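You operate a simulated robot arm through the tools that you are given. There is no shell and no other tool. Be economical: measure what you need, move in short steps, check, and stop when the job is done.

You are at the controls of a simulated robot arm. One attempt, no reset.

Task
Dust the dull spot on the chest, polish it with the pad and close the tin.
Fine: duster and pad go back. A coat counts when it lies all over at full strength: go over it till it gets no stronger. What is to be rubbed or washed off counts as gone when no trace of it is left.

It is judged by the outcome, as a careful person would: the job done as asked, and still so three seconds after it is handed in. It fails if anything else is knocked over, pushed out of place, dropped, spilled or broken.

Robot
A 7-joint arm with a two-finger parallel gripper, fixed in place. Base frame: the origin is at the foot of the arm, x ahead of it, y to its left, z up; the work surface is at about z = 0.6. Readings come in m, degrees, newtons and seconds.
With the tool pointing down near the work surface it reaches from about 0.12 to 0.62 m from the base axis. Its first joint turns from -66.0 to 66.0 degrees. Payload 2.4 kg.
Tool frame: the origin (TCP) lies between the finger pads and is the grasp point; the fingertips stand 0.03 m ahead of it; z points along the fingers, y is the line along which they close. The gripper opens to 0.094 m. The fingers are 0.028 m wide and 0.01 m thick; the gripper's body (0.05 by 0.096 m) begins 0.055 m behind the TCP.
Orientation is told as [roll, pitch, yaw] about the base's x, y, z axes, in that order, counted from this pose: with the fingers straight down and closing along the base's y, the tool's x points along the base's -x, its y along +y and its z along -z.

Tools
- The arm moves only by the tool nudge_tool. Its argument "commands" is a list that holds one entry, the list of rows, each a list of 7 numbers: the shift along the tool's x, y, z in units of 30 mm (1.0 is 30 mm), then the turn, a rotation vector about the tool's x, y, z in units of 5 degrees (1.0 is 5 degrees), then the opening, from 0 (shut) to 1 (fully open). In form: [[[dx, dy, dz, wx, wy, wz, gripper], ...]]. A call has 1 to 20 rows; each row shifts and turns the commanded pose from where the row before left it, along the tool's axes as they then stand. A call with a number of a shift or a turn outside -1 to 1 is refused whole. Each row takes 0.2 s and may step no farther than 0.05 m and 8.6 degrees from the row before; otherwise, or with a gripper value out of range, the whole call is refused. Where a pose cannot be reached the arm comes as near as it can. A force on the tool above 40 N (or 10 N above the force at the start of the call, whichever is more), or a blocked arm, ends the call early, and 0.2 s more pass. Each finger travels about 0.153 m/s and halts on what it meets, pressing with about 35 N; the grip force reading is that of the motor and also rises with nothing between the fingers. The clock runs only during rows and for 0.2 s after the last one: add rows that do not move to give the fingers time. The reply holds the time, the measured pose of the TCP, the force on the tool along the base axes, the opening and the grip force, in the units named above and with some noise, with the torque about the TCP (base axes, N m) and any sound that the robot's microphone picked up, and new pictures: "show" is both (left out), scene, wrist or none.
- Cameras (640 x 400 px; columns grow to the right, rows downward): "scene" is fixed at [0.0373, 0.472, 1.4339]; the picture's right is [-0.83, -0.56, 0.00], its down [-0.37, 0.55, -0.75] and it looks along [0.42, -0.63, -0.66] (base axes); focal length 331 px, centre (320, 200). "wrist" rides on the gripper at [0.076, 0.014, -0.102] in the tool frame; the picture's right is [-0.18, 0.98, 0.00], its down [-0.75, -0.14, -0.64] and it looks along [-0.63, -0.12, 0.77] (tool axes); focal length 243 px, centre (320, 200). There is no depth. A picture from a camera that has moved, and an enlarged one, comes with that camera's place and axes in the base frame and with its lens. The place of the scene camera against the robot may be out by one fixed shift of up to 0.018 m in any direction.
- close_up(camera, box): a new picture of the part [left, top, right, bottom] of that camera's present view, enlarged. The clock stands still meanwhile.
- hand_in(): hands the job in; it is judged then, once.

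Work in short steps. Places have to be worked out from the pictures, the camera data and where the tool is seen: move nearer, look again, correct. Check each grasp and each placing, and mend what went wrong. You have 120 turns and 200 pictures in all, those below and enlarged ones among them. Open the gripper and draw the arm clear of the work before you hand the job in, unless the task says otherwise; then end with one line.

The tools are called after ">>>" as a command line: name --argument value ..., lists and objects as JSON in quotes. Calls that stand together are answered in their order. nudge_tool: Moves the arm, as the interface text tells. Its arguments: {"type":"object","properties":{"commands":{"type":"array"},"show":{"type":"string","enum":["both","scene","wrist","none"]}},"required":["commands"]} The other tools are called the same way: close_up (camera, box) takes an enlarged picture of a part of a camera's view; hand_in () hands the job in.

At the start:

```text
time_s: 0.0
eef_pos: [0.4342, -0.0085, 0.8541]
tool_rot: [0.0, 0.0, 0.1]
wrist_force: [-0.3, 0.2, 1.0]
ft_torque: [-0.01, 0.01, 0.03]
grip_width: 0.0937
finger_force: 0.1
```

scene: 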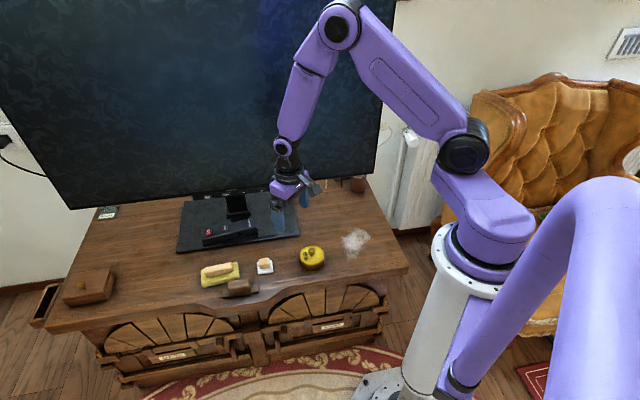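
wrist: 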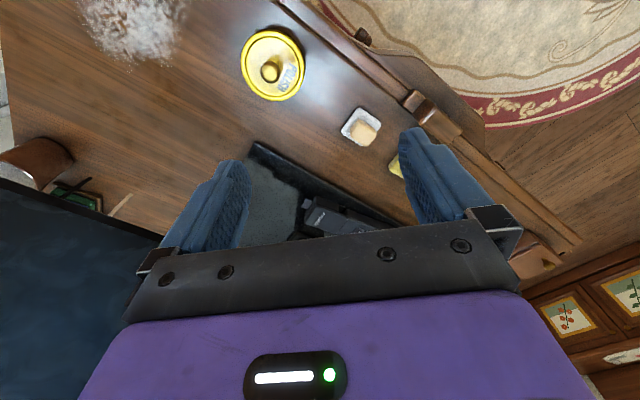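

I start by looking closely at the objects on the chest.

>>> close_up --camera "scene" --box '[180, 210, 400, 310]'

>>> close_up --camera "wrist" --box '[40, 0, 440, 200]'

```text
2.91 times, centred on (290, 260) of scene
camera zoom: at [0.0373, 0.472, 1.4339], right [-0.83, -0.56, 0.0], down [-0.37, 0.55, -0.75], along [0.42, -0.63, -0.66], focal length 964 px, centre (407, 26)
```

zoom: 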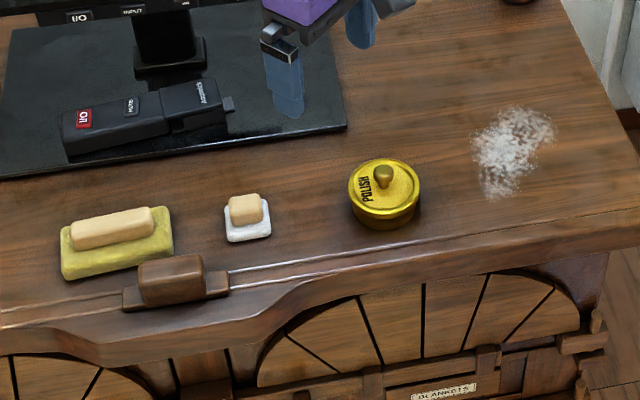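

```text
1.60 times, centred on (240, 100) of wrist
camera zoom: at [0.3588, 0.0054, 0.9572], right [0.18, 0.98, 0.0], down [0.75, -0.14, 0.64], along [0.63, -0.12, -0.77], focal length 388 px, centre (448, 360)
```

zoom: 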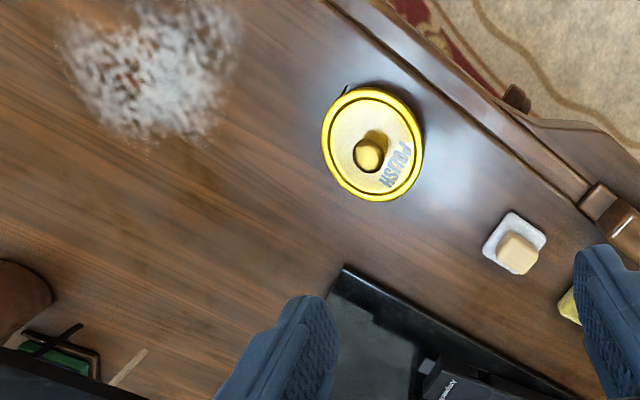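

The tin, pad and duster lie on a line at about 45° (tin ≈ (0.41,-0.06), pad ≈ (0.515,0.036), duster ≈ (0.61,0.13)); the spot is near (0.35,-0.22). I shift left to look at the duster and the pad unobstructed.

>>> nudge_tool --commands '[[[0, 1, 0, 0, 0, 0, 1], [0, 1, 0, 0, 0, 0, 1], [0, 1, 0, 0, 0, 0, 1], [0, 0, 0, 0, 0, 0, 1]]]' --show "both"

```text
time_s: 1.0
eef_pos: [0.4345, 0.0808, 0.8527]
tool_rot: [0.1, 0.0, 0.0]
wrist_force: [-0.8, 0.3, 0.5]
ft_torque: [0.01, -0.01, -0.02]
grip_width: 0.0943
finger_force: 0.0
camera wrist: at [0.3593, 0.095, 0.9557], right [0.18, 0.98, 0.0], down [0.75, -0.14, 0.64], along [0.63, -0.12, -0.77], focal length 243 px, centre (320, 200)
```

scene: 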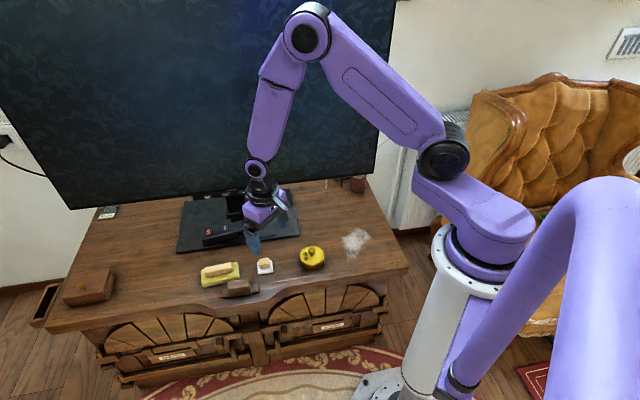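
wrist: 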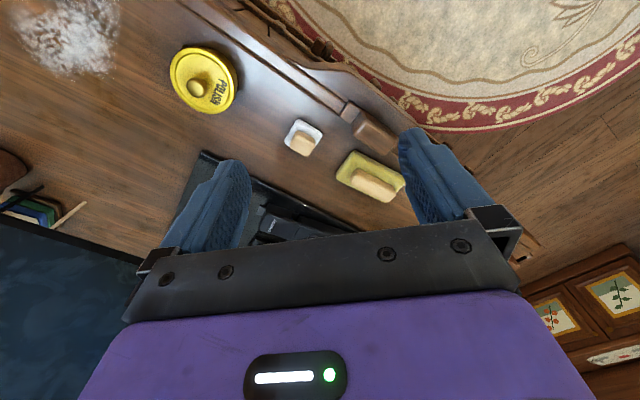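

>>> close_up --camera "wrist" --box '[250, 90, 410, 220]'

>>> close_up --camera "wrist" --box '[150, 30, 270, 130]'

>>> close_up --camera "wrist" --box '[0, 0, 150, 110]'

```text
3.08 times, centred on (330, 155) of wrist
camera zoom: at [0.3593, 0.095, 0.9557], right [0.18, 0.98, 0.0], down [0.75, -0.14, 0.64], along [0.63, -0.12, -0.77], focal length 746 px, centre (289, 338)
```

zoom: 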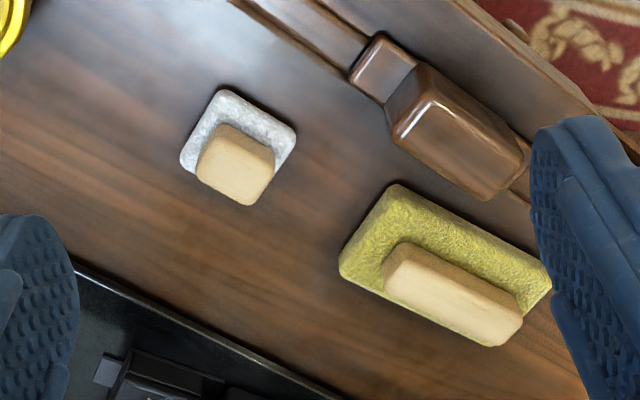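

```text
4.00 times, centred on (210, 80) of wrist
camera zoom: at [0.3593, 0.095, 0.9557], right [0.18, 0.98, 0.0], down [0.75, -0.14, 0.64], along [0.63, -0.12, -0.77], focal length 970 px, centre (760, 680)
```

zoom: 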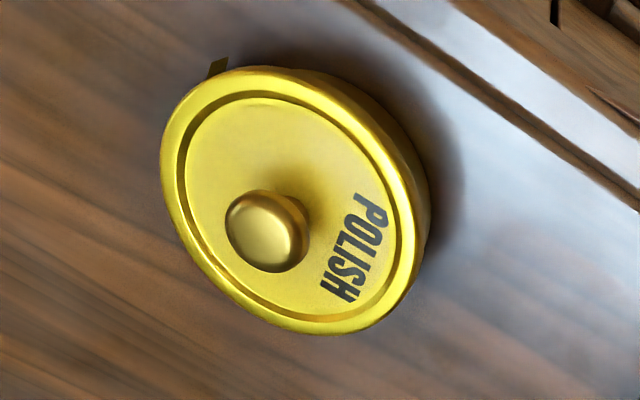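

```text
3.64 times, centred on (75, 55) of wrist
camera zoom: at [0.3593, 0.095, 0.9557], right [0.18, 0.98, 0.0], down [0.75, -0.14, 0.64], along [0.63, -0.12, -0.77], focal length 882 px, centre (1211, 727)
```

zoom: 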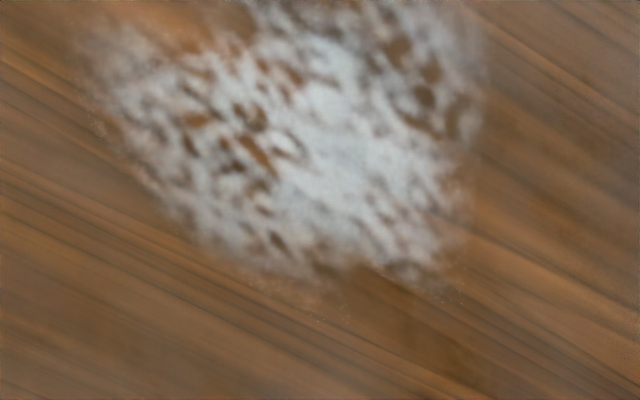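

The duster (≈60×110 mm, handle on top) is centred near (0.606,0.137) with its long axis at ~46°; the pad (≈40 mm square) near (0.515,0.04). I yaw 45° and go over the duster at a height.

>>> nudge_tool --commands '[[[0, 0, 0, 0, 0, -1, 0.69], [0, 0, 0, 0, 0, -1, 0.69], [0, 0, 0, 0, 0, -1, 0.69], [0, 0, 0, 0, 0, -1, 0.69], [0, 0, 0, 0, 0, -1, 0.69], [0, 0, 0, 0, 0, -1, 0.69], [0, 0, 0, 0, 0, -1, 0.69], [0, 0, 0, 0, 0, -1, 0.69], [0, 0, 0, 0, 0, -1, 0.69], [-0.82, -0.43, 0.4, 0, 0, 0, 0.69], [-0.82, -0.43, 0.4, 0, 0, 0, 0.69], [-0.82, -0.43, 0.4, 0, 0, 0, 0.69], [-0.82, -0.43, 0.4, 0, 0, 0, 0.69], [-0.82, -0.43, 0.4, 0, 0, 0, 0.69], [-0.82, -0.43, 0.4, 0, 0, 0, 0.69], [0, 0, 0, 0, 0, 0, 0.69]]]'

```text
time_s: 4.4
eef_pos: [0.5926, 0.1333, 0.7837]
tool_rot: [-0.1, 0.0, 45.0]
wrist_force: [0.0, 0.1, 0.1]
ft_torque: [0.0, -0.04, 0.02]
grip_width: 0.0649
finger_force: 0.0
camera wrist: at [0.5299, 0.0875, 0.886], right [-0.57, 0.82, 0.0], down [0.63, 0.43, 0.64], along [0.53, 0.36, -0.77], focal length 243 px, centre (320, 200)
```

scene: 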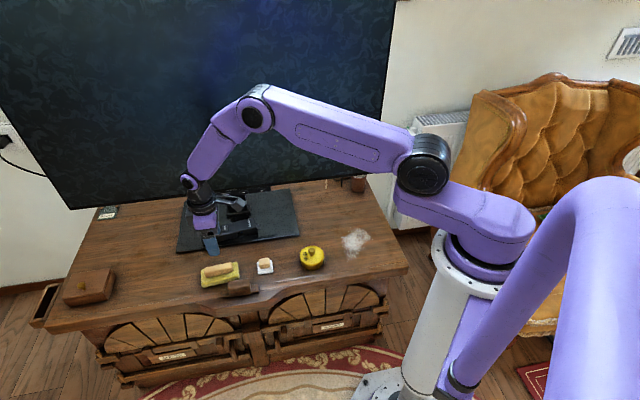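
wrist: 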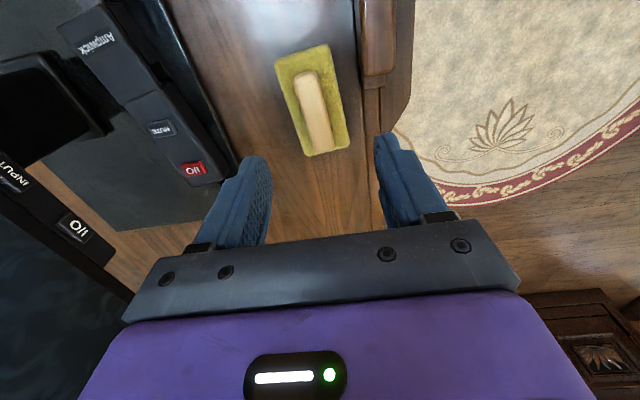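

The handle lies at 45°, centred near (0.611,0.137); my tool needs -11 mm in tool y. I centre and descend to z≈0.69 and check.

>>> nudge_tool --commands '[[[-0.4, -0.37, 0, 0, 0, 0, 0.69], [0, 0, 0.8, 0, 0, 0, 0.69], [0, 0, 0.8, 0, 0, 0, 0.69], [0, 0, 0.8, 0, 0, 0, 0.69], [0, 0, 0.7, 0, 0, 0, 0.69], [0, 0, 0, 0, 0, 0, 0.69]]]'

>>> close_up --camera "scene" --box '[160, 180, 320, 300]'

```text
time_s: 5.8
eef_pos: [0.6085, 0.1324, 0.6905]
tool_rot: [0.0, 0.0, 45.0]
wrist_force: [-0.2, 0.1, -0.3]
ft_torque: [0.0, 0.03, -0.02]
grip_width: 0.0652
finger_force: 0.1
camera wrist: at [0.5449, 0.0876, 0.7924], right [-0.57, 0.82, 0.0], down [0.63, 0.43, 0.64], along [0.53, 0.36, -0.77], focal length 243 px, centre (320, 200)
```

scene: 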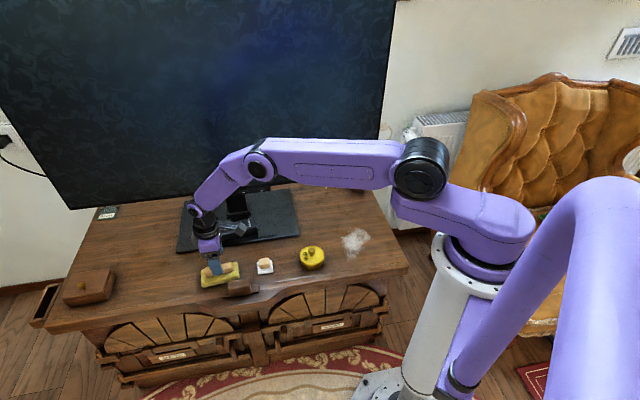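
wrist: 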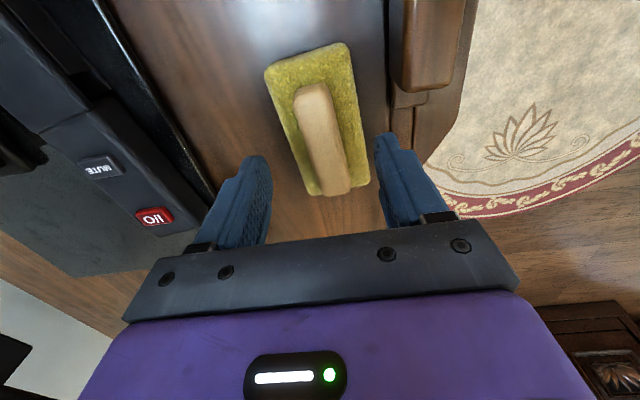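

```text
3.33 times, centred on (240, 240) of scene
camera zoom: at [0.0373, 0.472, 1.4339], right [-0.83, -0.56, 0.0], down [-0.37, 0.55, -0.75], along [0.42, -0.63, -0.66], focal length 1105 px, centre (587, 67)
```

zoom: 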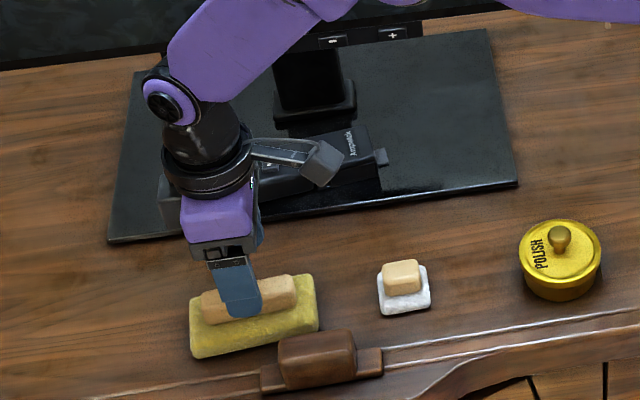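

Centred well (offset about 2 mm). Descending to just above the duster's sponge.

>>> nudge_tool --commands '[[[-0.1, 0.05, 0.6, 0, 0, 0, 0.69], [0, 0, 0.6, 0, 0, 0, 0.69], [0, 0, 0, 0, 0, 0, 0.69]]]' --show "wrist"

>>> close_up --camera "scene" --box '[180, 220, 280, 300]'

```text
time_s: 6.6
eef_pos: [0.61, 0.135, 0.6539]
tool_rot: [0.0, 0.1, 45.0]
wrist_force: [0.2, -0.8, -0.4]
ft_torque: [0.01, 0.01, 0.01]
grip_width: 0.0648
finger_force: 0.1
camera wrist: at [0.5465, 0.091, 0.7562], right [-0.56, 0.83, 0.0], down [0.63, 0.43, 0.64], along [0.53, 0.36, -0.77], focal length 243 px, centre (320, 200)
```

wrist: 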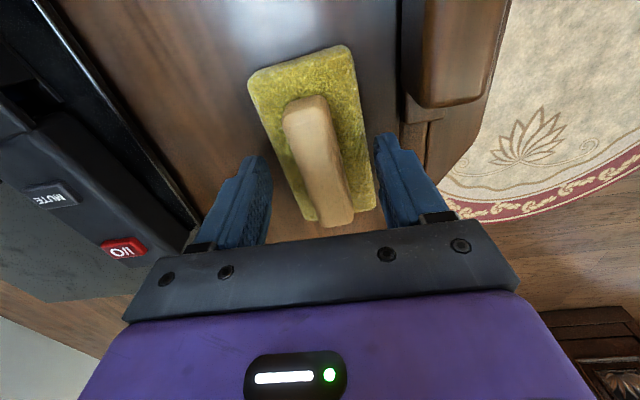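

```text
5.00 times, centred on (230, 260) of scene
camera zoom: at [0.0373, 0.472, 1.4339], right [-0.83, -0.56, 0.0], down [-0.37, 0.55, -0.75], along [0.42, -0.63, -0.66], focal length 1657 px, centre (770, -100)
```

zoom: 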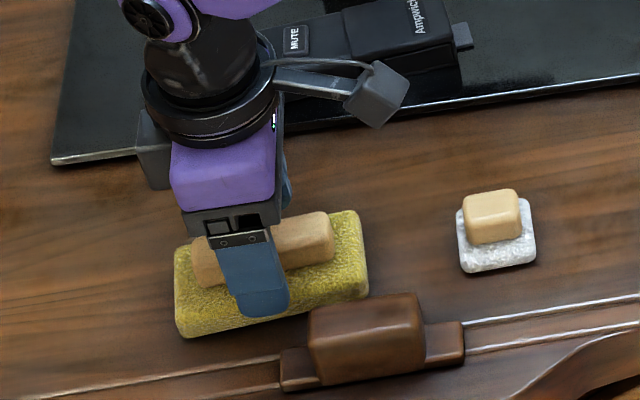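

Fingertips sit at z≈0.624, just above the sponge's top. I close on the handle.

>>> nudge_tool --commands '[[[0, 0, 0, 0, 0, 0, 0.5], [0, 0, 0, 0, 0, 0, 0.3], [0, 0, 0, 0, 0, 0, 0.1], [0, 0, 0, 0, 0, 0, 0], [0, 0, 0, 0, 0, 0, 0]]]' --show "wrist"

>>> close_up --camera "scene" --box '[180, 220, 280, 300]'

```text
time_s: 7.8
eef_pos: [0.6104, 0.1354, 0.6545]
tool_rot: [-0.1, 0.0, 45.0]
wrist_force: [0.1, -0.5, 1.5]
ft_torque: [-0.02, 0.02, -0.01]
grip_width: 0.0231
finger_force: 34.8
camera wrist: at [0.5466, 0.0909, 0.7563], right [-0.56, 0.83, 0.0], down [0.63, 0.43, 0.64], along [0.53, 0.36, -0.77], focal length 243 px, centre (320, 200)
```

wrist: 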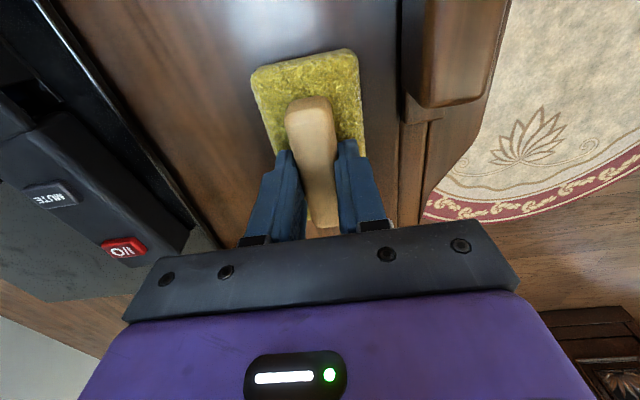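

```text
5.00 times, centred on (230, 260) of scene
camera zoom: at [0.0373, 0.472, 1.4339], right [-0.83, -0.56, 0.0], down [-0.37, 0.55, -0.75], along [0.42, -0.63, -0.66], focal length 1657 px, centre (770, -100)
```

zoom: 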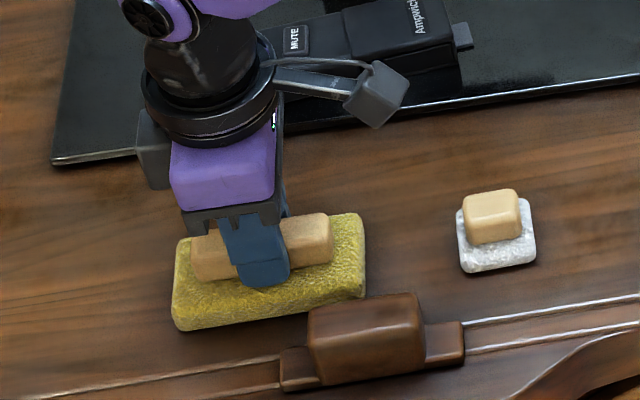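

Gripped at 23 mm. I lift straight up 85 mm and check it comes along.

>>> nudge_tool --commands '[[[0, 0, -0.7, 0, 0, 0, 0], [0, 0, -0.7, 0, 0, 0, 0], [0, 0, -0.7, 0, 0, 0, 0], [0, 0, -0.8, 0, 0, 0, 0], [0, 0, 0, 0, 0, 0, 0]]]' --show "both"

```text
time_s: 9.0
eef_pos: [0.6093, 0.1347, 0.7412]
tool_rot: [0.0, -0.1, 44.9]
wrist_force: [0.6, 0.5, 0.3]
ft_torque: [0.03, -0.03, -0.01]
grip_width: 0.0001
finger_force: 33.1
camera wrist: at [0.547, 0.091, 0.8437], right [-0.56, 0.83, 0.0], down [0.63, 0.43, 0.64], along [0.53, 0.36, -0.77], focal length 243 px, centre (320, 200)
```

scene: 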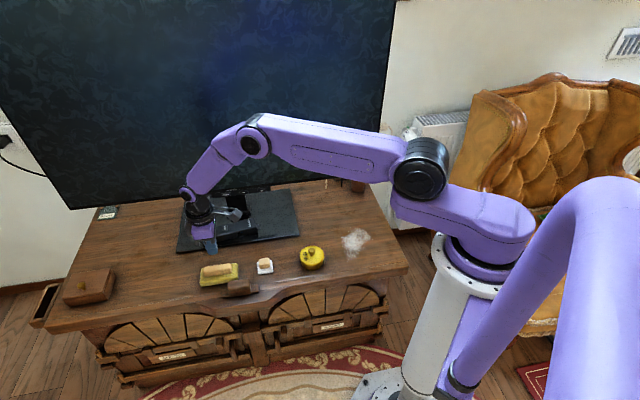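
wrist: 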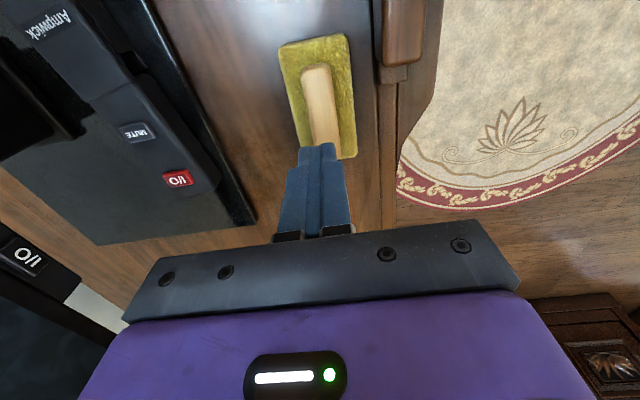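

The fingers slipped off the handle's top: too shallow. The duster stayed in place; I reopen and go down deeper, until the tips are near the sponge.

>>> nudge_tool --commands '[[[0, 0, 0, 0, 0, 0, 0.35], [0, 0.05, 0, 0, 0, 0, 0.6], [0, 0, 0.8, 0, 0, 0, 0.6], [0, 0, 0.8, 0, 0, 0, 0.6], [0, 0, 0.8, 0, 0, 0, 0.6], [0, 0, 0.5, 0, 0, 0, 0.6], [0, 0, 0.2, 0, 0, 0, 0.6], [0, 0, 0, 0, 0, 0, 0.6]]]' --show "wrist"

>>> close_up --camera "scene" --box '[180, 220, 280, 300]'

```text
time_s: 10.7
eef_pos: [0.6116, 0.1358, 0.6512]
tool_rot: [-0.2, -0.1, 44.9]
wrist_force: [-3.3, -0.4, 11.8]
ft_torque: [0.17, 0.38, 0.04]
grip_width: 0.058
finger_force: 1.7
stopped in row 8: the force on the tool passed its limit at 41 N (the readings are from after the stop); the commanded pose is now the measured one
camera wrist: at [0.5485, 0.0922, 0.754], right [-0.56, 0.83, 0.0], down [0.63, 0.43, 0.64], along [0.53, 0.36, -0.77], focal length 243 px, centre (320, 200)
```

wrist: 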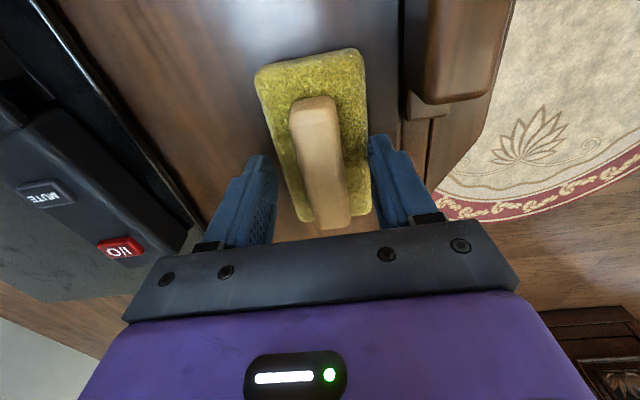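

```text
5.00 times, centred on (230, 260) of scene
camera zoom: at [0.037, 0.472, 1.4339], right [-0.83, -0.56, 0.0], down [-0.37, 0.55, -0.75], along [0.42, -0.63, -0.66], focal length 1657 px, centre (770, -100)
```

zoom: 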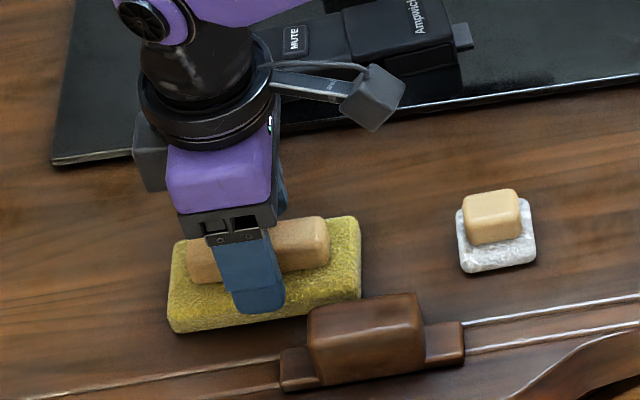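

Tips touched the sponge top at TCP z≈0.651 (so sponge top ≈0.621). I close here, as deep as the handle allows, and then lift slowly by a little.

>>> nudge_tool --commands '[[[0, 0, -0.03, 0, 0, 0, 0.45], [0, 0, 0, 0, 0, 0, 0.3], [0, 0, 0, 0, 0, 0, 0.1], [0, 0, 0, 0, 0, 0, 0], [0, 0, 0, 0, 0, 0, 0], [0, 0, 0, 0, 0, 0, 0]]]' --show "none"

>>> nudge_tool --commands '[[[0, 0, -0.1, 0, 0, 0, 0], [0, 0, -0.15, 0, 0, 0, 0], [0, 0, -0.15, 0, 0, 0, 0], [0, 0, -0.15, 0, 0, 0, 0], [0, 0, 0, 0, 0, 0, 0]]]' --show "wrist"

>>> close_up --camera "scene" --box '[180, 220, 280, 300]'

```text
time_s: 12.1
eef_pos: [0.611, 0.1346, 0.6524]
tool_rot: [-0.1, -0.1, 44.9]
wrist_force: [2.1, -5.3, 12.7]
ft_torque: [-0.34, 0.25, 0.17]
grip_width: 0.0229
finger_force: 35.0
```

```text
time_s: 13.3
eef_pos: [0.612, 0.1368, 0.6675]
tool_rot: [-0.2, -0.1, 45.0]
wrist_force: [-0.2, -0.2, -0.5]
ft_torque: [0.0, -0.02, -0.02]
grip_width: 0.0233
finger_force: 34.8
camera wrist: at [0.5485, 0.0926, 0.7704], right [-0.56, 0.83, 0.0], down [0.63, 0.43, 0.64], along [0.53, 0.36, -0.77], focal length 243 px, centre (320, 200)
```

wrist: 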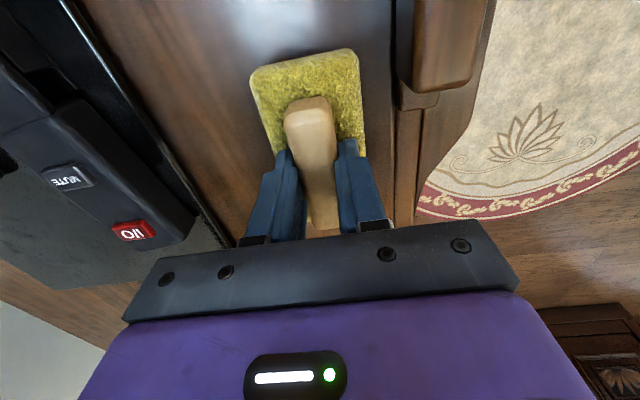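

```text
5.00 times, centred on (230, 260) of scene
camera zoom: at [0.0373, 0.472, 1.4339], right [-0.83, -0.56, 0.0], down [-0.37, 0.55, -0.75], along [0.42, -0.63, -0.66], focal length 1657 px, centre (770, -100)
```

zoom: 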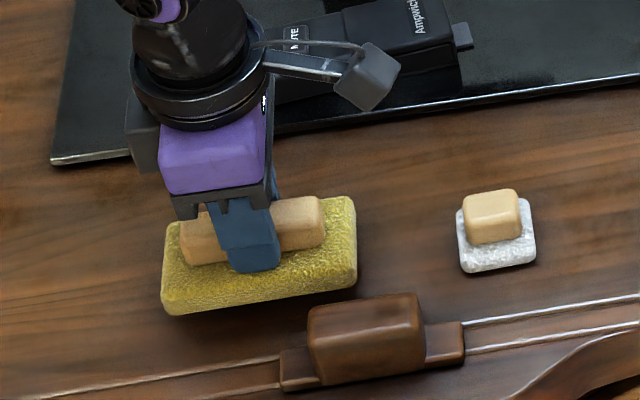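

It holds this time. I lift further, gently.

>>> nudge_tool --commands '[[[0, 0, -0.3, 0, 0, 0, 0], [0, 0, -0.4, 0, 0, 0, 0], [0, 0, -0.4, 0, 0, 0, 0], [0, 0, -0.4, 0, 0, 0, 0], [0, 0, -0.4, 0, 0, 0, 0], [0.2, 0, -0.1, 0, 0, 0, 0], [0.4, -0.1, 0, 0, 0, 0, 0], [0.6, -0.1, 0, 0, 0, 0, 0], [0.6, -0.1, 0, 0, 0, 0, 0]]]' --show "wrist"

```text
time_s: 15.3
eef_pos: [0.5789, 0.0928, 0.7287]
tool_rot: [-0.1, -0.1, 45.0]
wrist_force: [-0.2, -0.2, -1.4]
ft_torque: [-0.02, 0.0, 0.02]
grip_width: 0.0232
finger_force: 34.8
camera wrist: at [0.5154, 0.048, 0.8303], right [-0.57, 0.82, 0.0], down [0.63, 0.43, 0.64], along [0.53, 0.36, -0.77], focal length 243 px, centre (320, 200)
```

wrist: 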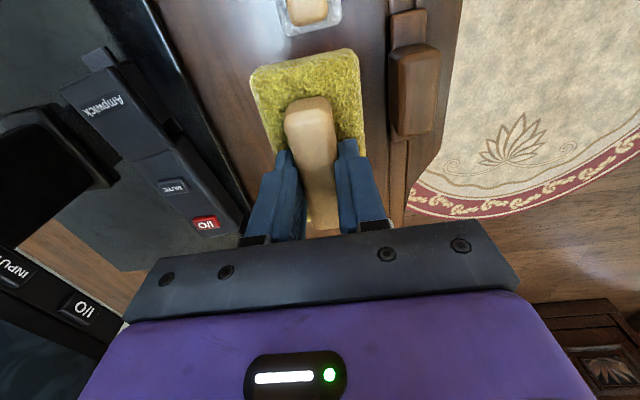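

Held well. Travelling to beyond the spot so that the wrist camera can see it.

>>> nudge_tool --commands '[[[0.7, -0.1, -0.1, 0, 0, 0, 0], [0.8, -0.1, -0.1, 0, 0, 0, 0], [0.9, -0.1, -0.1, 0, 0, 0, 0], [0.9, -0.1, 0, 0, 0, 0, 0], [0.9, -0.1, 0, 0, 0, 0, 0], [0.9, -0.1, 0, 0, 0, 0, 0], [0.9, -0.1, 0, 0, 0, 0, 0], [0.9, -0.1, 0, 0, 0, 0, 0], [0.9, -0.1, 0, 0, 0, 0, 0], [0.9, -0.1, 0, 0, 0, 0, 0], [0.9, -0.1, 0, 0, 0, 0, 0], [0.9, -0.1, 0, 0, 0, 0, 0], [0.9, -0.1, 0, 0, 0, 0, 0], [0.9, -0.1, 0, 0, 0, 0, 0], [0.9, -0.1, 0, 0, 0, 0, 0], [0.9, -0.1, 0, 0, 0, 0, 0], [0.9, -0.1, 0, 0, 0, 0, 0], [0.5, -0.1, 0, 0, 0, 0, 0], [0.2, 0, 0, 0, 0, 0, 0], [0, 0, 0, 0, 0, 0, 0]]]'

```text
time_s: 19.5
eef_pos: [0.2844, -0.2791, 0.7369]
tool_rot: [-0.1, -0.1, 44.9]
wrist_force: [0.5, 0.5, -1.3]
ft_torque: [0.0, 0.01, -0.04]
grip_width: 0.0228
finger_force: 35.0
camera wrist: at [0.2215, -0.3231, 0.8386], right [-0.56, 0.83, 0.0], down [0.63, 0.43, 0.64], along [0.53, 0.36, -0.77], focal length 243 px, centre (320, 200)
```

scene: 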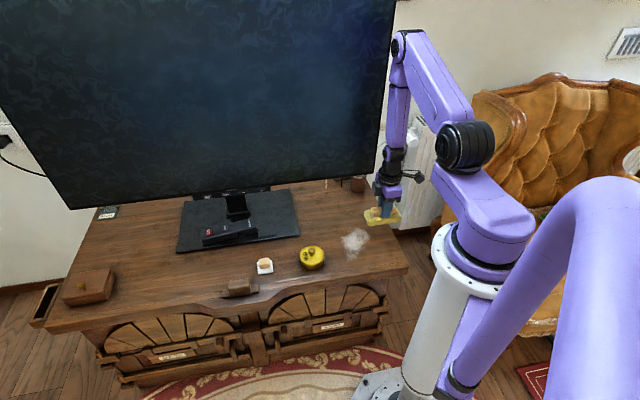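
wrist: 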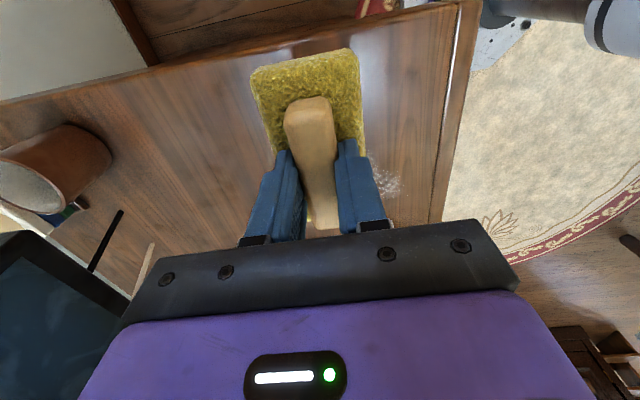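

Combining views, the spot spans roughly 12×13 cm around (0.331,-0.218). I move over its centre and lower the duster onto it until light contact.

>>> nudge_tool --commands '[[[-0.85, 0.11, 0, 0, 0, 0, 0], [-0.85, 0.12, 0, 0, 0, 0, 0], [-0.84, 0.12, 0, 0, 0, 0, 0], [0, 0, 0.7, 0, 0, 0, 0], [0, 0, 0.7, 0, 0, 0, 0], [0, 0, 0.7, 0, 0, 0, 0], [0, 0, 0.4, 0, 0, 0, 0], [0, 0, 0.2, 0, 0, 0, 0], [0, 0, 0.1, 0, 0, 0, 0], [0, 0, 0.05, 0, 0, 0, 0], [0, 0, 0, 0, 0, 0, 0]]]'

```text
time_s: 21.9
eef_pos: [0.3322, -0.2182, 0.6524]
tool_rot: [-0.1, -0.1, 44.9]
wrist_force: [-3.1, -1.2, 33.4]
ft_torque: [-0.03, 0.12, -0.05]
grip_width: 0.023
finger_force: 35.0
camera wrist: at [0.2689, -0.2623, 0.7541], right [-0.56, 0.83, 0.0], down [0.63, 0.43, 0.64], along [0.53, 0.36, -0.77], focal length 243 px, centre (320, 200)
```

scene: 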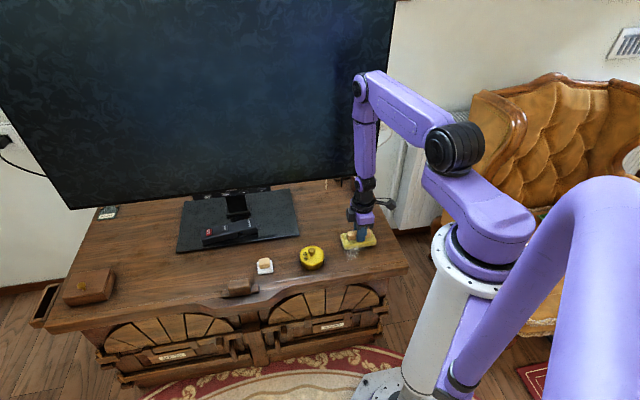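
wrist: 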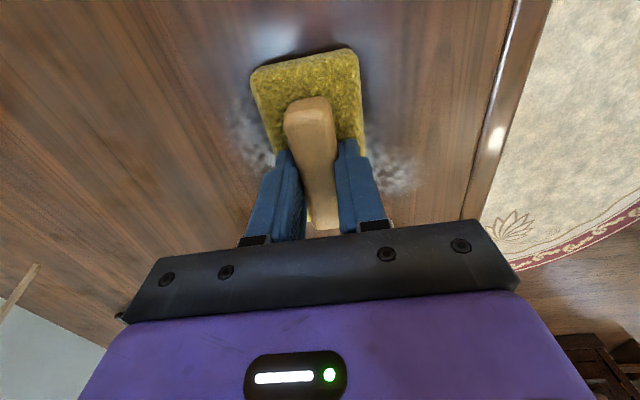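

Contact with 33 N, a bit strong; I ease off slightly and sweep sideways (tool y), first with a short stroke.

>>> nudge_tool --commands '[[[0, 0, -0.03, 0, 0, 0, 0], [0, 0.4, 0, 0, 0, 0, 0], [0, 0.5, 0, 0, 0, 0, 0], [0, 0.5, 0, 0, 0, 0, 0], [0, 0.5, 0, 0, 0, 0, 0], [0, 0.4, 0, 0, 0, 0, 0], [0, 0, 0, 0, 0, 0, 0]]]'

```text
time_s: 23.5
eef_pos: [0.2819, -0.1679, 0.6523]
tool_rot: [0.0, 0.0, 45.0]
wrist_force: [-0.3, -1.0, 3.9]
ft_torque: [0.02, -0.29, -0.06]
grip_width: 0.0231
finger_force: 35.0
camera wrist: at [0.219, -0.2128, 0.7543], right [-0.57, 0.82, 0.0], down [0.63, 0.43, 0.64], along [0.53, 0.36, -0.77], focal length 243 px, centre (320, 200)
```

scene: 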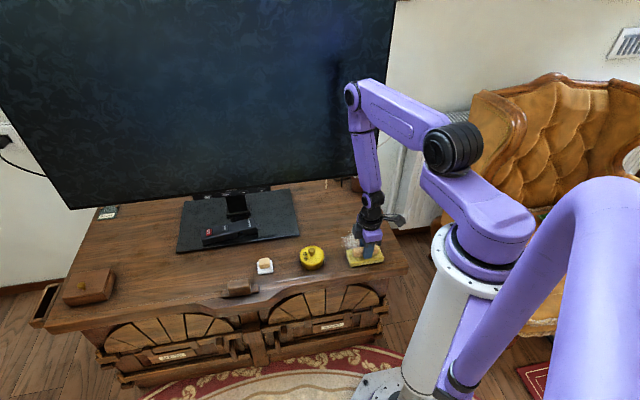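
wrist: 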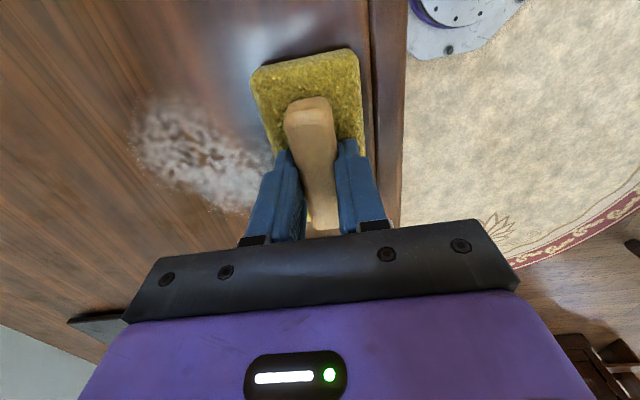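

The dust wipes off where it went. I press a touch more and sweep back to the far side, then forward again shifted along.

>>> nudge_tool --commands '[[[0, 0, 0.02, 0, 0, 0, 0], [0, -0.5, 0, 0, 0, 0, 0], [0, -0.6, 0, 0, 0, 0, 0], [0, -0.6, 0, 0, 0, 0, 0], [0, -0.6, 0, 0, 0, 0, 0], [0, -0.6, 0, 0, 0, 0, 0], [0, -0.6, 0, 0, 0, 0, 0], [0, -0.6, 0, 0, 0, 0, 0], [0, -0.6, 0, 0, 0, 0, 0], [0, -0.5, 0, 0, 0, 0, 0], [0.5, 0, 0, 0, 0, 0, 0], [0.5, 0, 0, 0, 0, 0, 0], [0, 0.6, 0, 0, 0, 0, 0], [0, 0.6, 0, 0, 0, 0, 0], [0, 0.6, 0, 0, 0, 0, 0], [0, 0.6, 0, 0, 0, 0, 0], [0, 0.6, 0, 0, 0, 0, 0], [0, 0.6, 0, 0, 0, 0, 0], [0, 0.6, 0, 0, 0, 0, 0], [0, 0.6, 0, 0, 0, 0, 0]]]'

```text
time_s: 27.7
eef_pos: [0.2715, -0.2026, 0.6523]
tool_rot: [-0.5, -0.2, 44.9]
wrist_force: [6.5, -10.1, 32.8]
ft_torque: [-0.36, 0.22, 0.11]
grip_width: 0.0232
finger_force: 35.4
camera wrist: at [0.2074, -0.2444, 0.7539], right [-0.56, 0.83, -0.01], down [0.63, 0.44, 0.65], along [0.54, 0.36, -0.76], focal length 243 px, centre (320, 200)
```

scene: 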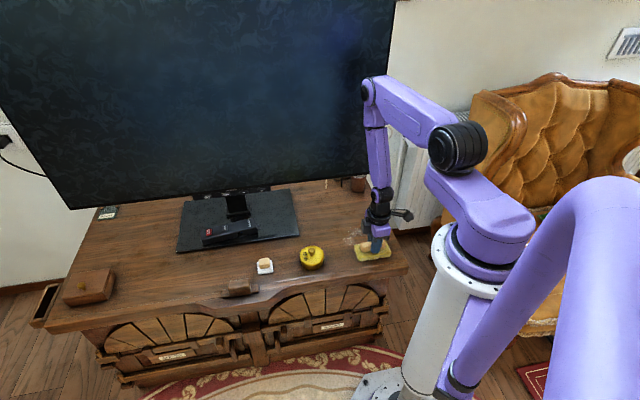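
wrist: 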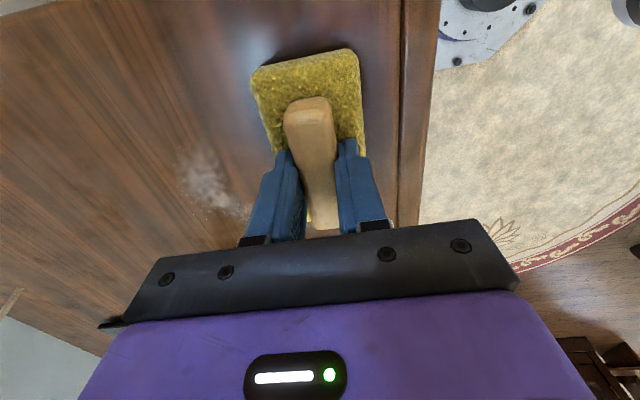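

Mostly gone; a remnant is left on the +a side. I shift that way and sweep again.

>>> nudge_tool --commands '[[[-0.5, 0, -0.01, 0, 0, 0, 0], [-0.6, 0, 0, 0, 0, 0, 0], [-0.6, 0, 0, 0, 0, 0, 0], [-0.6, 0, 0, 0, 0, 0, 0], [0, -0.5, 0, 0, 0, 0, 0], [0, -0.5, 0, 0, 0, 0, 0], [0, -0.5, 0, 0, 0, 0, 0], [0, -0.5, 0, 0, 0, 0, 0], [0, -0.5, 0, 0, 0, 0, 0], [0, -0.5, 0, 0, 0, 0, 0], [0, -0.5, 0, 0, 0, 0, 0], [0, -0.5, 0, 0, 0, 0, 0], [0, -0.5, 0, 0, 0, 0, 0], [0, 0.6, 0, 0, 0, 0, 0], [0, 0.6, 0, 0, 0, 0, 0], [0, 0.6, 0, 0, 0, 0, 0], [0, 0.6, 0, 0, 0, 0, 0], [0, 0.6, 0, 0, 0, 0, 0], [0, 0.6, 0, 0, 0, 0, 0], [0, 0.6, 0, 0, 0, 0, 0]]]'

```text
time_s: 31.9
eef_pos: [0.3251, -0.1578, 0.6537]
tool_rot: [0.0, -0.1, 45.0]
wrist_force: [0.3, 0.3, -0.4]
ft_torque: [-0.03, 0.02, 0.0]
grip_width: 0.0231
finger_force: 35.0
camera wrist: at [0.2614, -0.201, 0.7545], right [-0.56, 0.83, 0.0], down [0.63, 0.43, 0.64], along [0.53, 0.36, -0.77], focal length 243 px, centre (320, 200)
```

scene: 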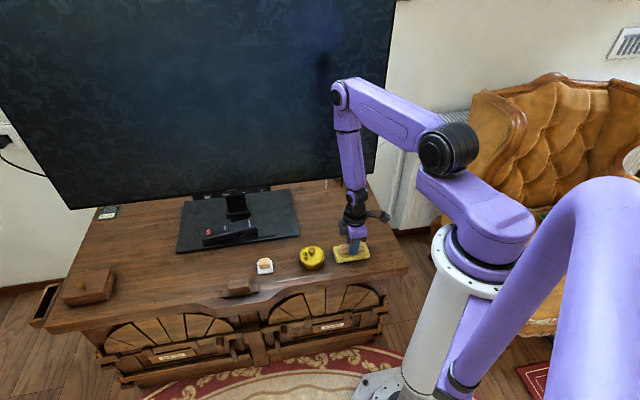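
wrist: 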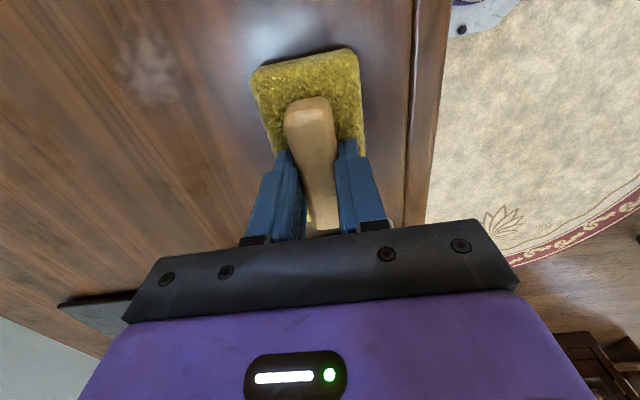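

A faint trace remains near a≈0.054, b≈-0.427 and contact was lost at the end. I press down a bit and scrub there.

>>> nudge_tool --commands '[[[0.6, -0.5, 0, 0, 0, 0, 0], [0.6, -0.6, 0, 0, 0, 0, 0], [0.6, -0.6, 0.02, 0, 0, 0, 0], [0, -0.6, 0.02, 0, 0, 0, 0], [0, -0.6, 0.01, 0, 0, 0, 0], [0, -0.6, 0, 0, 0, 0, 0], [0, -0.6, 0, 0, 0, 0, 0], [0, 0.6, 0, 0, 0, 0, 0], [0, 0.6, 0, 0, 0, 0, 0], [0, 0.6, 0, 0, 0, 0, 0], [0, 0.6, 0, 0, 0, 0, 0], [0, -0.6, 0, 0, 0, 0, 0], [0, -0.6, 0, 0, 0, 0, 0], [0, -0.6, 0, 0, 0, 0, 0], [0, -0.6, 0, 0, 0, 0, 0], [0, 0.6, 0, 0, 0, 0, 0], [0, 0.6, 0, 0, 0, 0, 0], [0, 0.6, 0, 0, 0, 0, 0], [0, 0.6, 0, 0, 0, 0, 0], [0, 0.6, 0, 0, 0, 0, 0]]]' --show "wrist"

```text
time_s: 32.7
eef_pos: [0.3226, -0.2173, 0.6517]
tool_rot: [0.1, -0.1, 45.1]
wrist_force: [-2.9, -2.6, 8.2]
ft_torque: [-0.45, 0.18, -0.06]
grip_width: 0.0234
finger_force: 35.0
stopped in row 3: the force on the tool passed its limit at 45 N (the readings are from after the stop); the commanded pose is now the measured one
camera wrist: at [0.2598, -0.2613, 0.7542], right [-0.57, 0.82, 0.0], down [0.63, 0.43, 0.64], along [0.53, 0.37, -0.77], focal length 243 px, centre (320, 200)
```

wrist: 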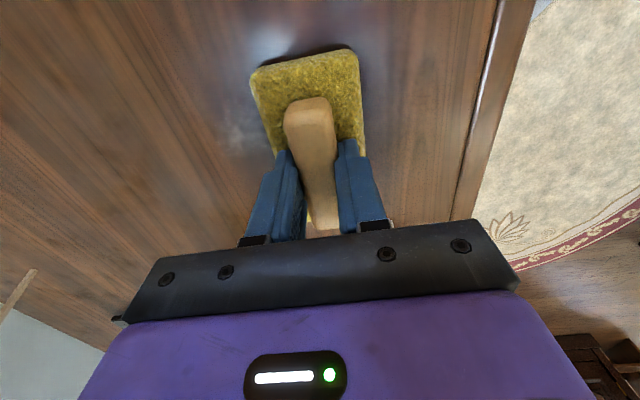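

Commanded pose reset with ~8 N contact, good. I scrub over the remnant on the far side at this height.

>>> nudge_tool --commands '[[[0.2, -0.5, 0, 0, 0, 0, 0], [0.2, -0.5, 0, 0, 0, 0, 0], [0, -0.5, 0, 0, 0, 0, 0], [0, -0.5, 0, 0, 0, 0, 0], [0, -0.5, 0, 0, 0, 0, 0], [0, -0.5, 0, 0, 0, 0, 0], [0, 0.6, 0, 0, 0, 0, 0], [0, 0.6, 0, 0, 0, 0, 0], [0, 0.6, 0, 0, 0, 0, 0], [0, 0.6, 0, 0, 0, 0, 0], [0, -0.6, 0, 0, 0, 0, 0], [0, -0.6, 0, 0, 0, 0, 0], [0, -0.6, 0, 0, 0, 0, 0], [0, -0.6, 0, 0, 0, 0, 0], [0, 0.6, 0, 0, 0, 0, 0], [0, 0.6, 0, 0, 0, 0, 0], [0, 0.6, 0, 0, 0, 0, 0], [0, 0.6, 0, 0, 0, 0, 0], [0, 0.6, 0, 0, 0, 0, 0], [0, 0.6, 0, 0, 0, 0, 0]]]' --show "wrist"

```text
time_s: 34.0
eef_pos: [0.3715, -0.2814, 0.6515]
tool_rot: [0.3, 0.0, 45.2]
wrist_force: [-2.6, 0.5, 9.7]
ft_torque: [-0.24, -0.06, -0.05]
grip_width: 0.0231
finger_force: 34.9
stopped in row 6: the force on the tool passed its limit at 44 N (the readings are from after the stop); the commanded pose is now the measured one
camera wrist: at [0.3078, -0.325, 0.7543], right [-0.57, 0.82, 0.0], down [0.63, 0.43, 0.64], along [0.53, 0.37, -0.77], focal length 243 px, centre (320, 200)
```

wrist: 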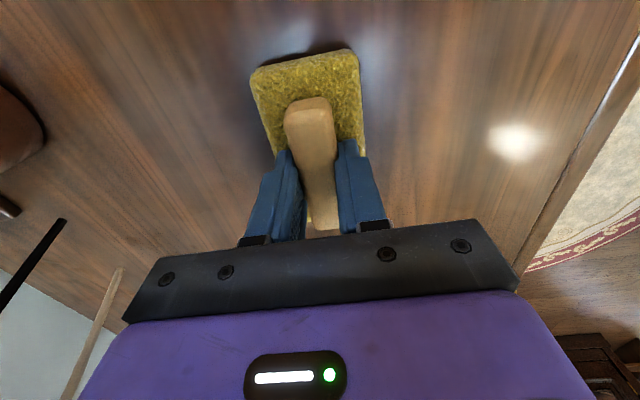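

I ease up by half a millimetre and sweep back to the front.

>>> nudge_tool --commands '[[[0, 0.4, -0.02, 0, 0, 0, 0], [0, 0.6, 0, 0, 0, 0, 0], [0, 0.6, 0, 0, 0, 0, 0], [0, 0.6, 0, 0, 0, 0, 0], [0, -0.6, 0, 0, 0, 0, 0], [0, -0.6, 0, 0, 0, 0, 0], [0, -0.6, 0, 0, 0, 0, 0], [0, 0.6, 0, 0, 0, 0, 0], [0, 0.6, 0, 0, 0, 0, 0], [0, 0.6, 0, 0, 0, 0, 0], [0, 0.6, 0, 0, 0, 0, 0], [0, 0.6, 0, 0, 0, 0, 0], [0, 0.5, 0, 0, 0, 0, 0]]]' --show "both"

>>> close_up --camera "scene" --box '[320, 210, 400, 270]'

```text
time_s: 35.2
eef_pos: [0.3269, -0.2376, 0.6516]
tool_rot: [1.2, 0.1, 45.7]
wrist_force: [-3.8, 0.5, 15.2]
ft_torque: [0.14, -0.47, 0.1]
grip_width: 0.0232
finger_force: 34.9
stopped in row 5: the force on the tool passed its limit at 45 N (the readings are from after the stop); the commanded pose is now the measured one
camera wrist: at [0.266, -0.2824, 0.7551], right [-0.57, 0.82, 0.02], down [0.64, 0.43, 0.64], along [0.51, 0.38, -0.77], focal length 243 px, centre (320, 200)
```

scene: 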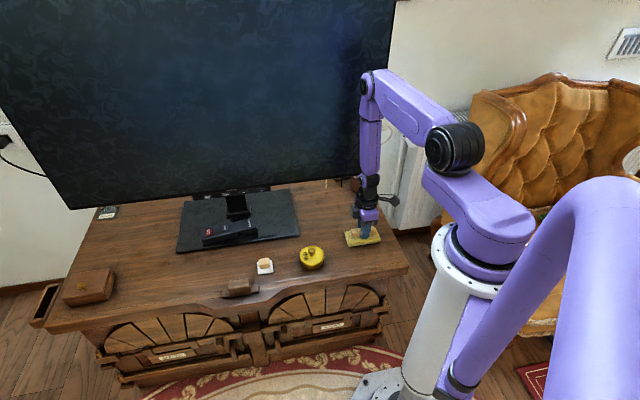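
wrist: 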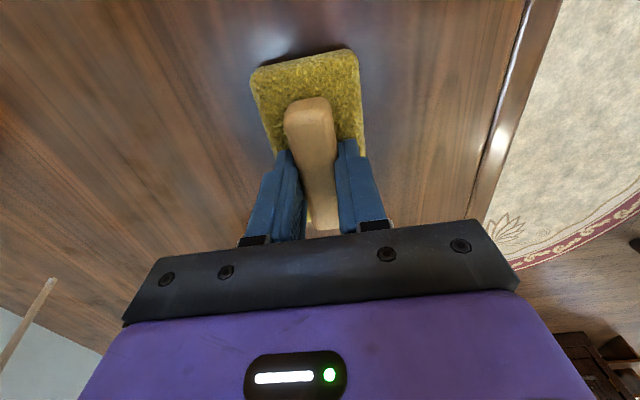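

```text
6.67 times, centred on (360, 240) of scene
camera zoom: at [0.037, 0.4721, 1.4339], right [-0.83, -0.56, 0.0], down [-0.37, 0.55, -0.75], along [0.42, -0.63, -0.66], focal length 2209 px, centre (53, -67)
```

zoom: 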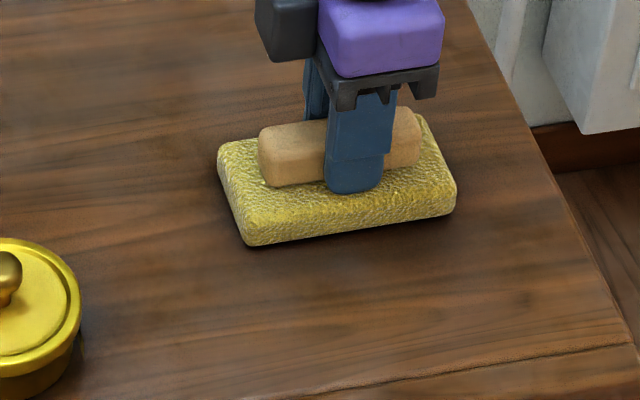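

The surface looks clean around the duster. I lift (levelling the small tilt) and move off towards the duster's home to inspect the spot.

>>> nudge_tool --commands '[[[0, 0, -0.4, 0, 0, 0, 0], [0, 0, -0.6, 0.17, 0.17, 0.14, 0], [0, 0, -0.7, 0, 0, 0, 0], [0, 0, -0.8, 0, 0, 0, 0], [0, 0, -0.6, 0, 0, 0, 0], [-0.6, 0.1, 0, 0, 0, 0, 0], [-0.8, 0.1, 0, 0, 0, 0, 0], [-0.8, 0.1, 0, 0, 0, 0, 0], [-0.8, 0.1, 0, 0, 0, 0, 0], [-0.8, 0.1, 0, 0, 0, 0, 0], [-0.8, 0.1, 0, 0, 0, 0, 0], [-0.8, 0.1, 0, 0, 0, 0, 0]]]' --show "both"

>>> close_up --camera "scene" --box '[320, 210, 400, 270]'

```text
time_s: 37.8
eef_pos: [0.413, -0.1222, 0.7423]
tool_rot: [0.3, 1.0, 45.0]
wrist_force: [0.3, 0.3, -1.4]
ft_torque: [0.01, 0.04, -0.04]
grip_width: 0.0231
finger_force: 34.7
out of reach, approached as far as the arm can: row 11, 12
camera wrist: at [0.3526, -0.1652, 0.8462], right [-0.56, 0.83, 0.0], down [0.64, 0.44, 0.63], along [0.52, 0.36, -0.78], focal length 243 px, centre (320, 200)
```

scene: 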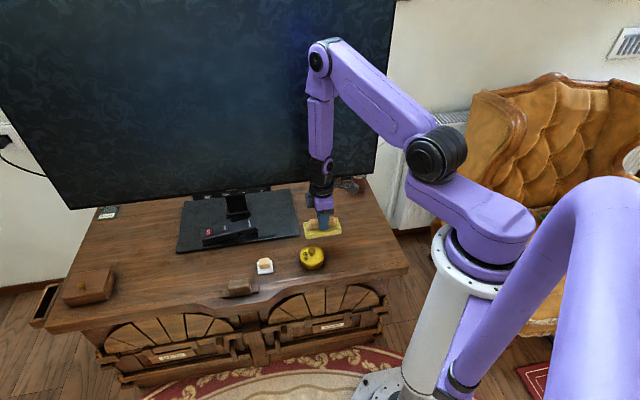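
wrist: 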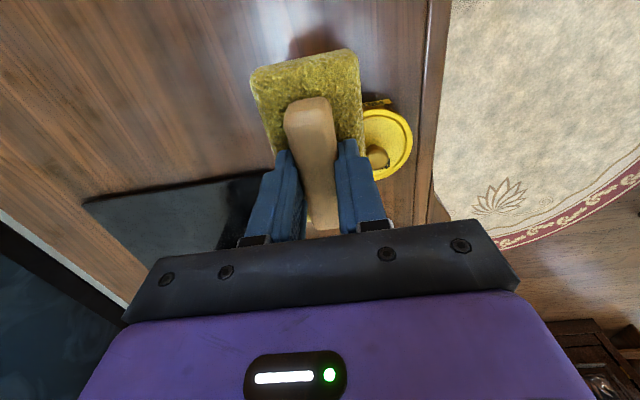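

```text
6.67 times, centred on (360, 240) of scene
camera zoom: at [0.0373, 0.472, 1.4339], right [-0.83, -0.56, 0.0], down [-0.37, 0.55, -0.75], along [0.42, -0.63, -0.66], focal length 2209 px, centre (53, -67)
```

zoom: 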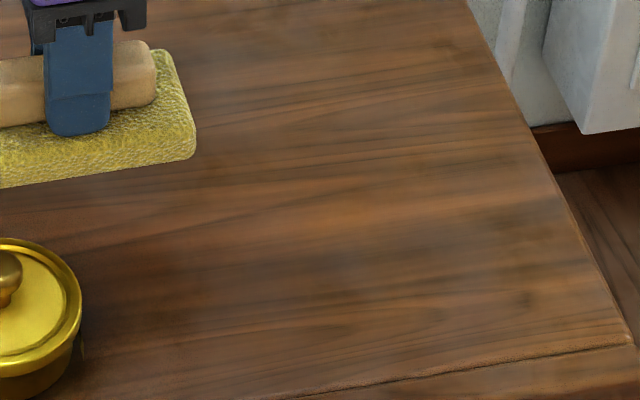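

The spot is free of dust. I continue towards the duster's home in smaller steps, watching reach and tilt.

>>> nudge_tool --commands '[[[-0.5, 0, 0, 0, 0, 0, 0], [-0.6, 0, 0, 0, 0, 0, 0], [-0.6, 0, 0, 0, 0, 0, 0], [-0.6, 0, 0, 0, 0, 0, 0], [0, 0, 0, 0, 0, 0, 0]]]' --show "none"

```text
time_s: 39.0
eef_pos: [0.4299, -0.0659, 0.7393]
tool_rot: [0.3, 1.0, 44.9]
wrist_force: [-0.5, -0.1, -0.4]
ft_torque: [0.02, -0.02, 0.02]
grip_width: 0.0229
finger_force: 35.0
out of reach, approached as far as the arm can: row 1, 2, 3, 4
```

The arm seems to be near some joint limit. I test with a raise and a small yaw to get a freer posture.

>>> nudge_tool --commands '[[[0, 0, -0.5, 0, 0, 0, 0], [0, 0, -0.5, 0, 0, 0.5, 0], [0, 0, 0, 0, 0, 1, 0], [0, 0, 0, 0, 0, 1, 0], [0, 0, 0, 0, 0, 0, 0]]]' --show "scene"

```text
time_s: 40.2
eef_pos: [0.4184, -0.0647, 0.7698]
tool_rot: [0.2, 0.9, 32.3]
wrist_force: [-0.2, 0.4, -0.1]
ft_torque: [-0.02, -0.01, 0.05]
grip_width: 0.0234
finger_force: 34.8
out of reach, approached as far as the arm can: row 1, 2
```

scene: 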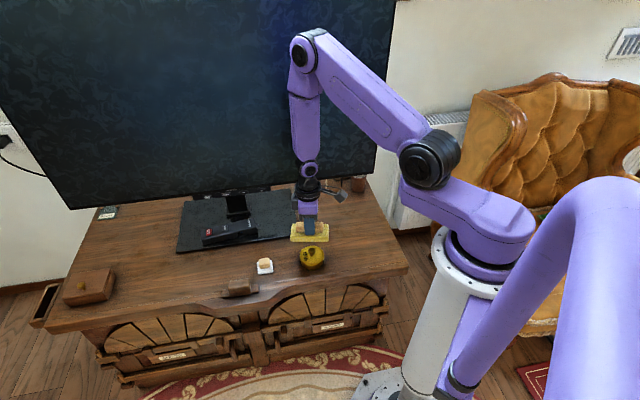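

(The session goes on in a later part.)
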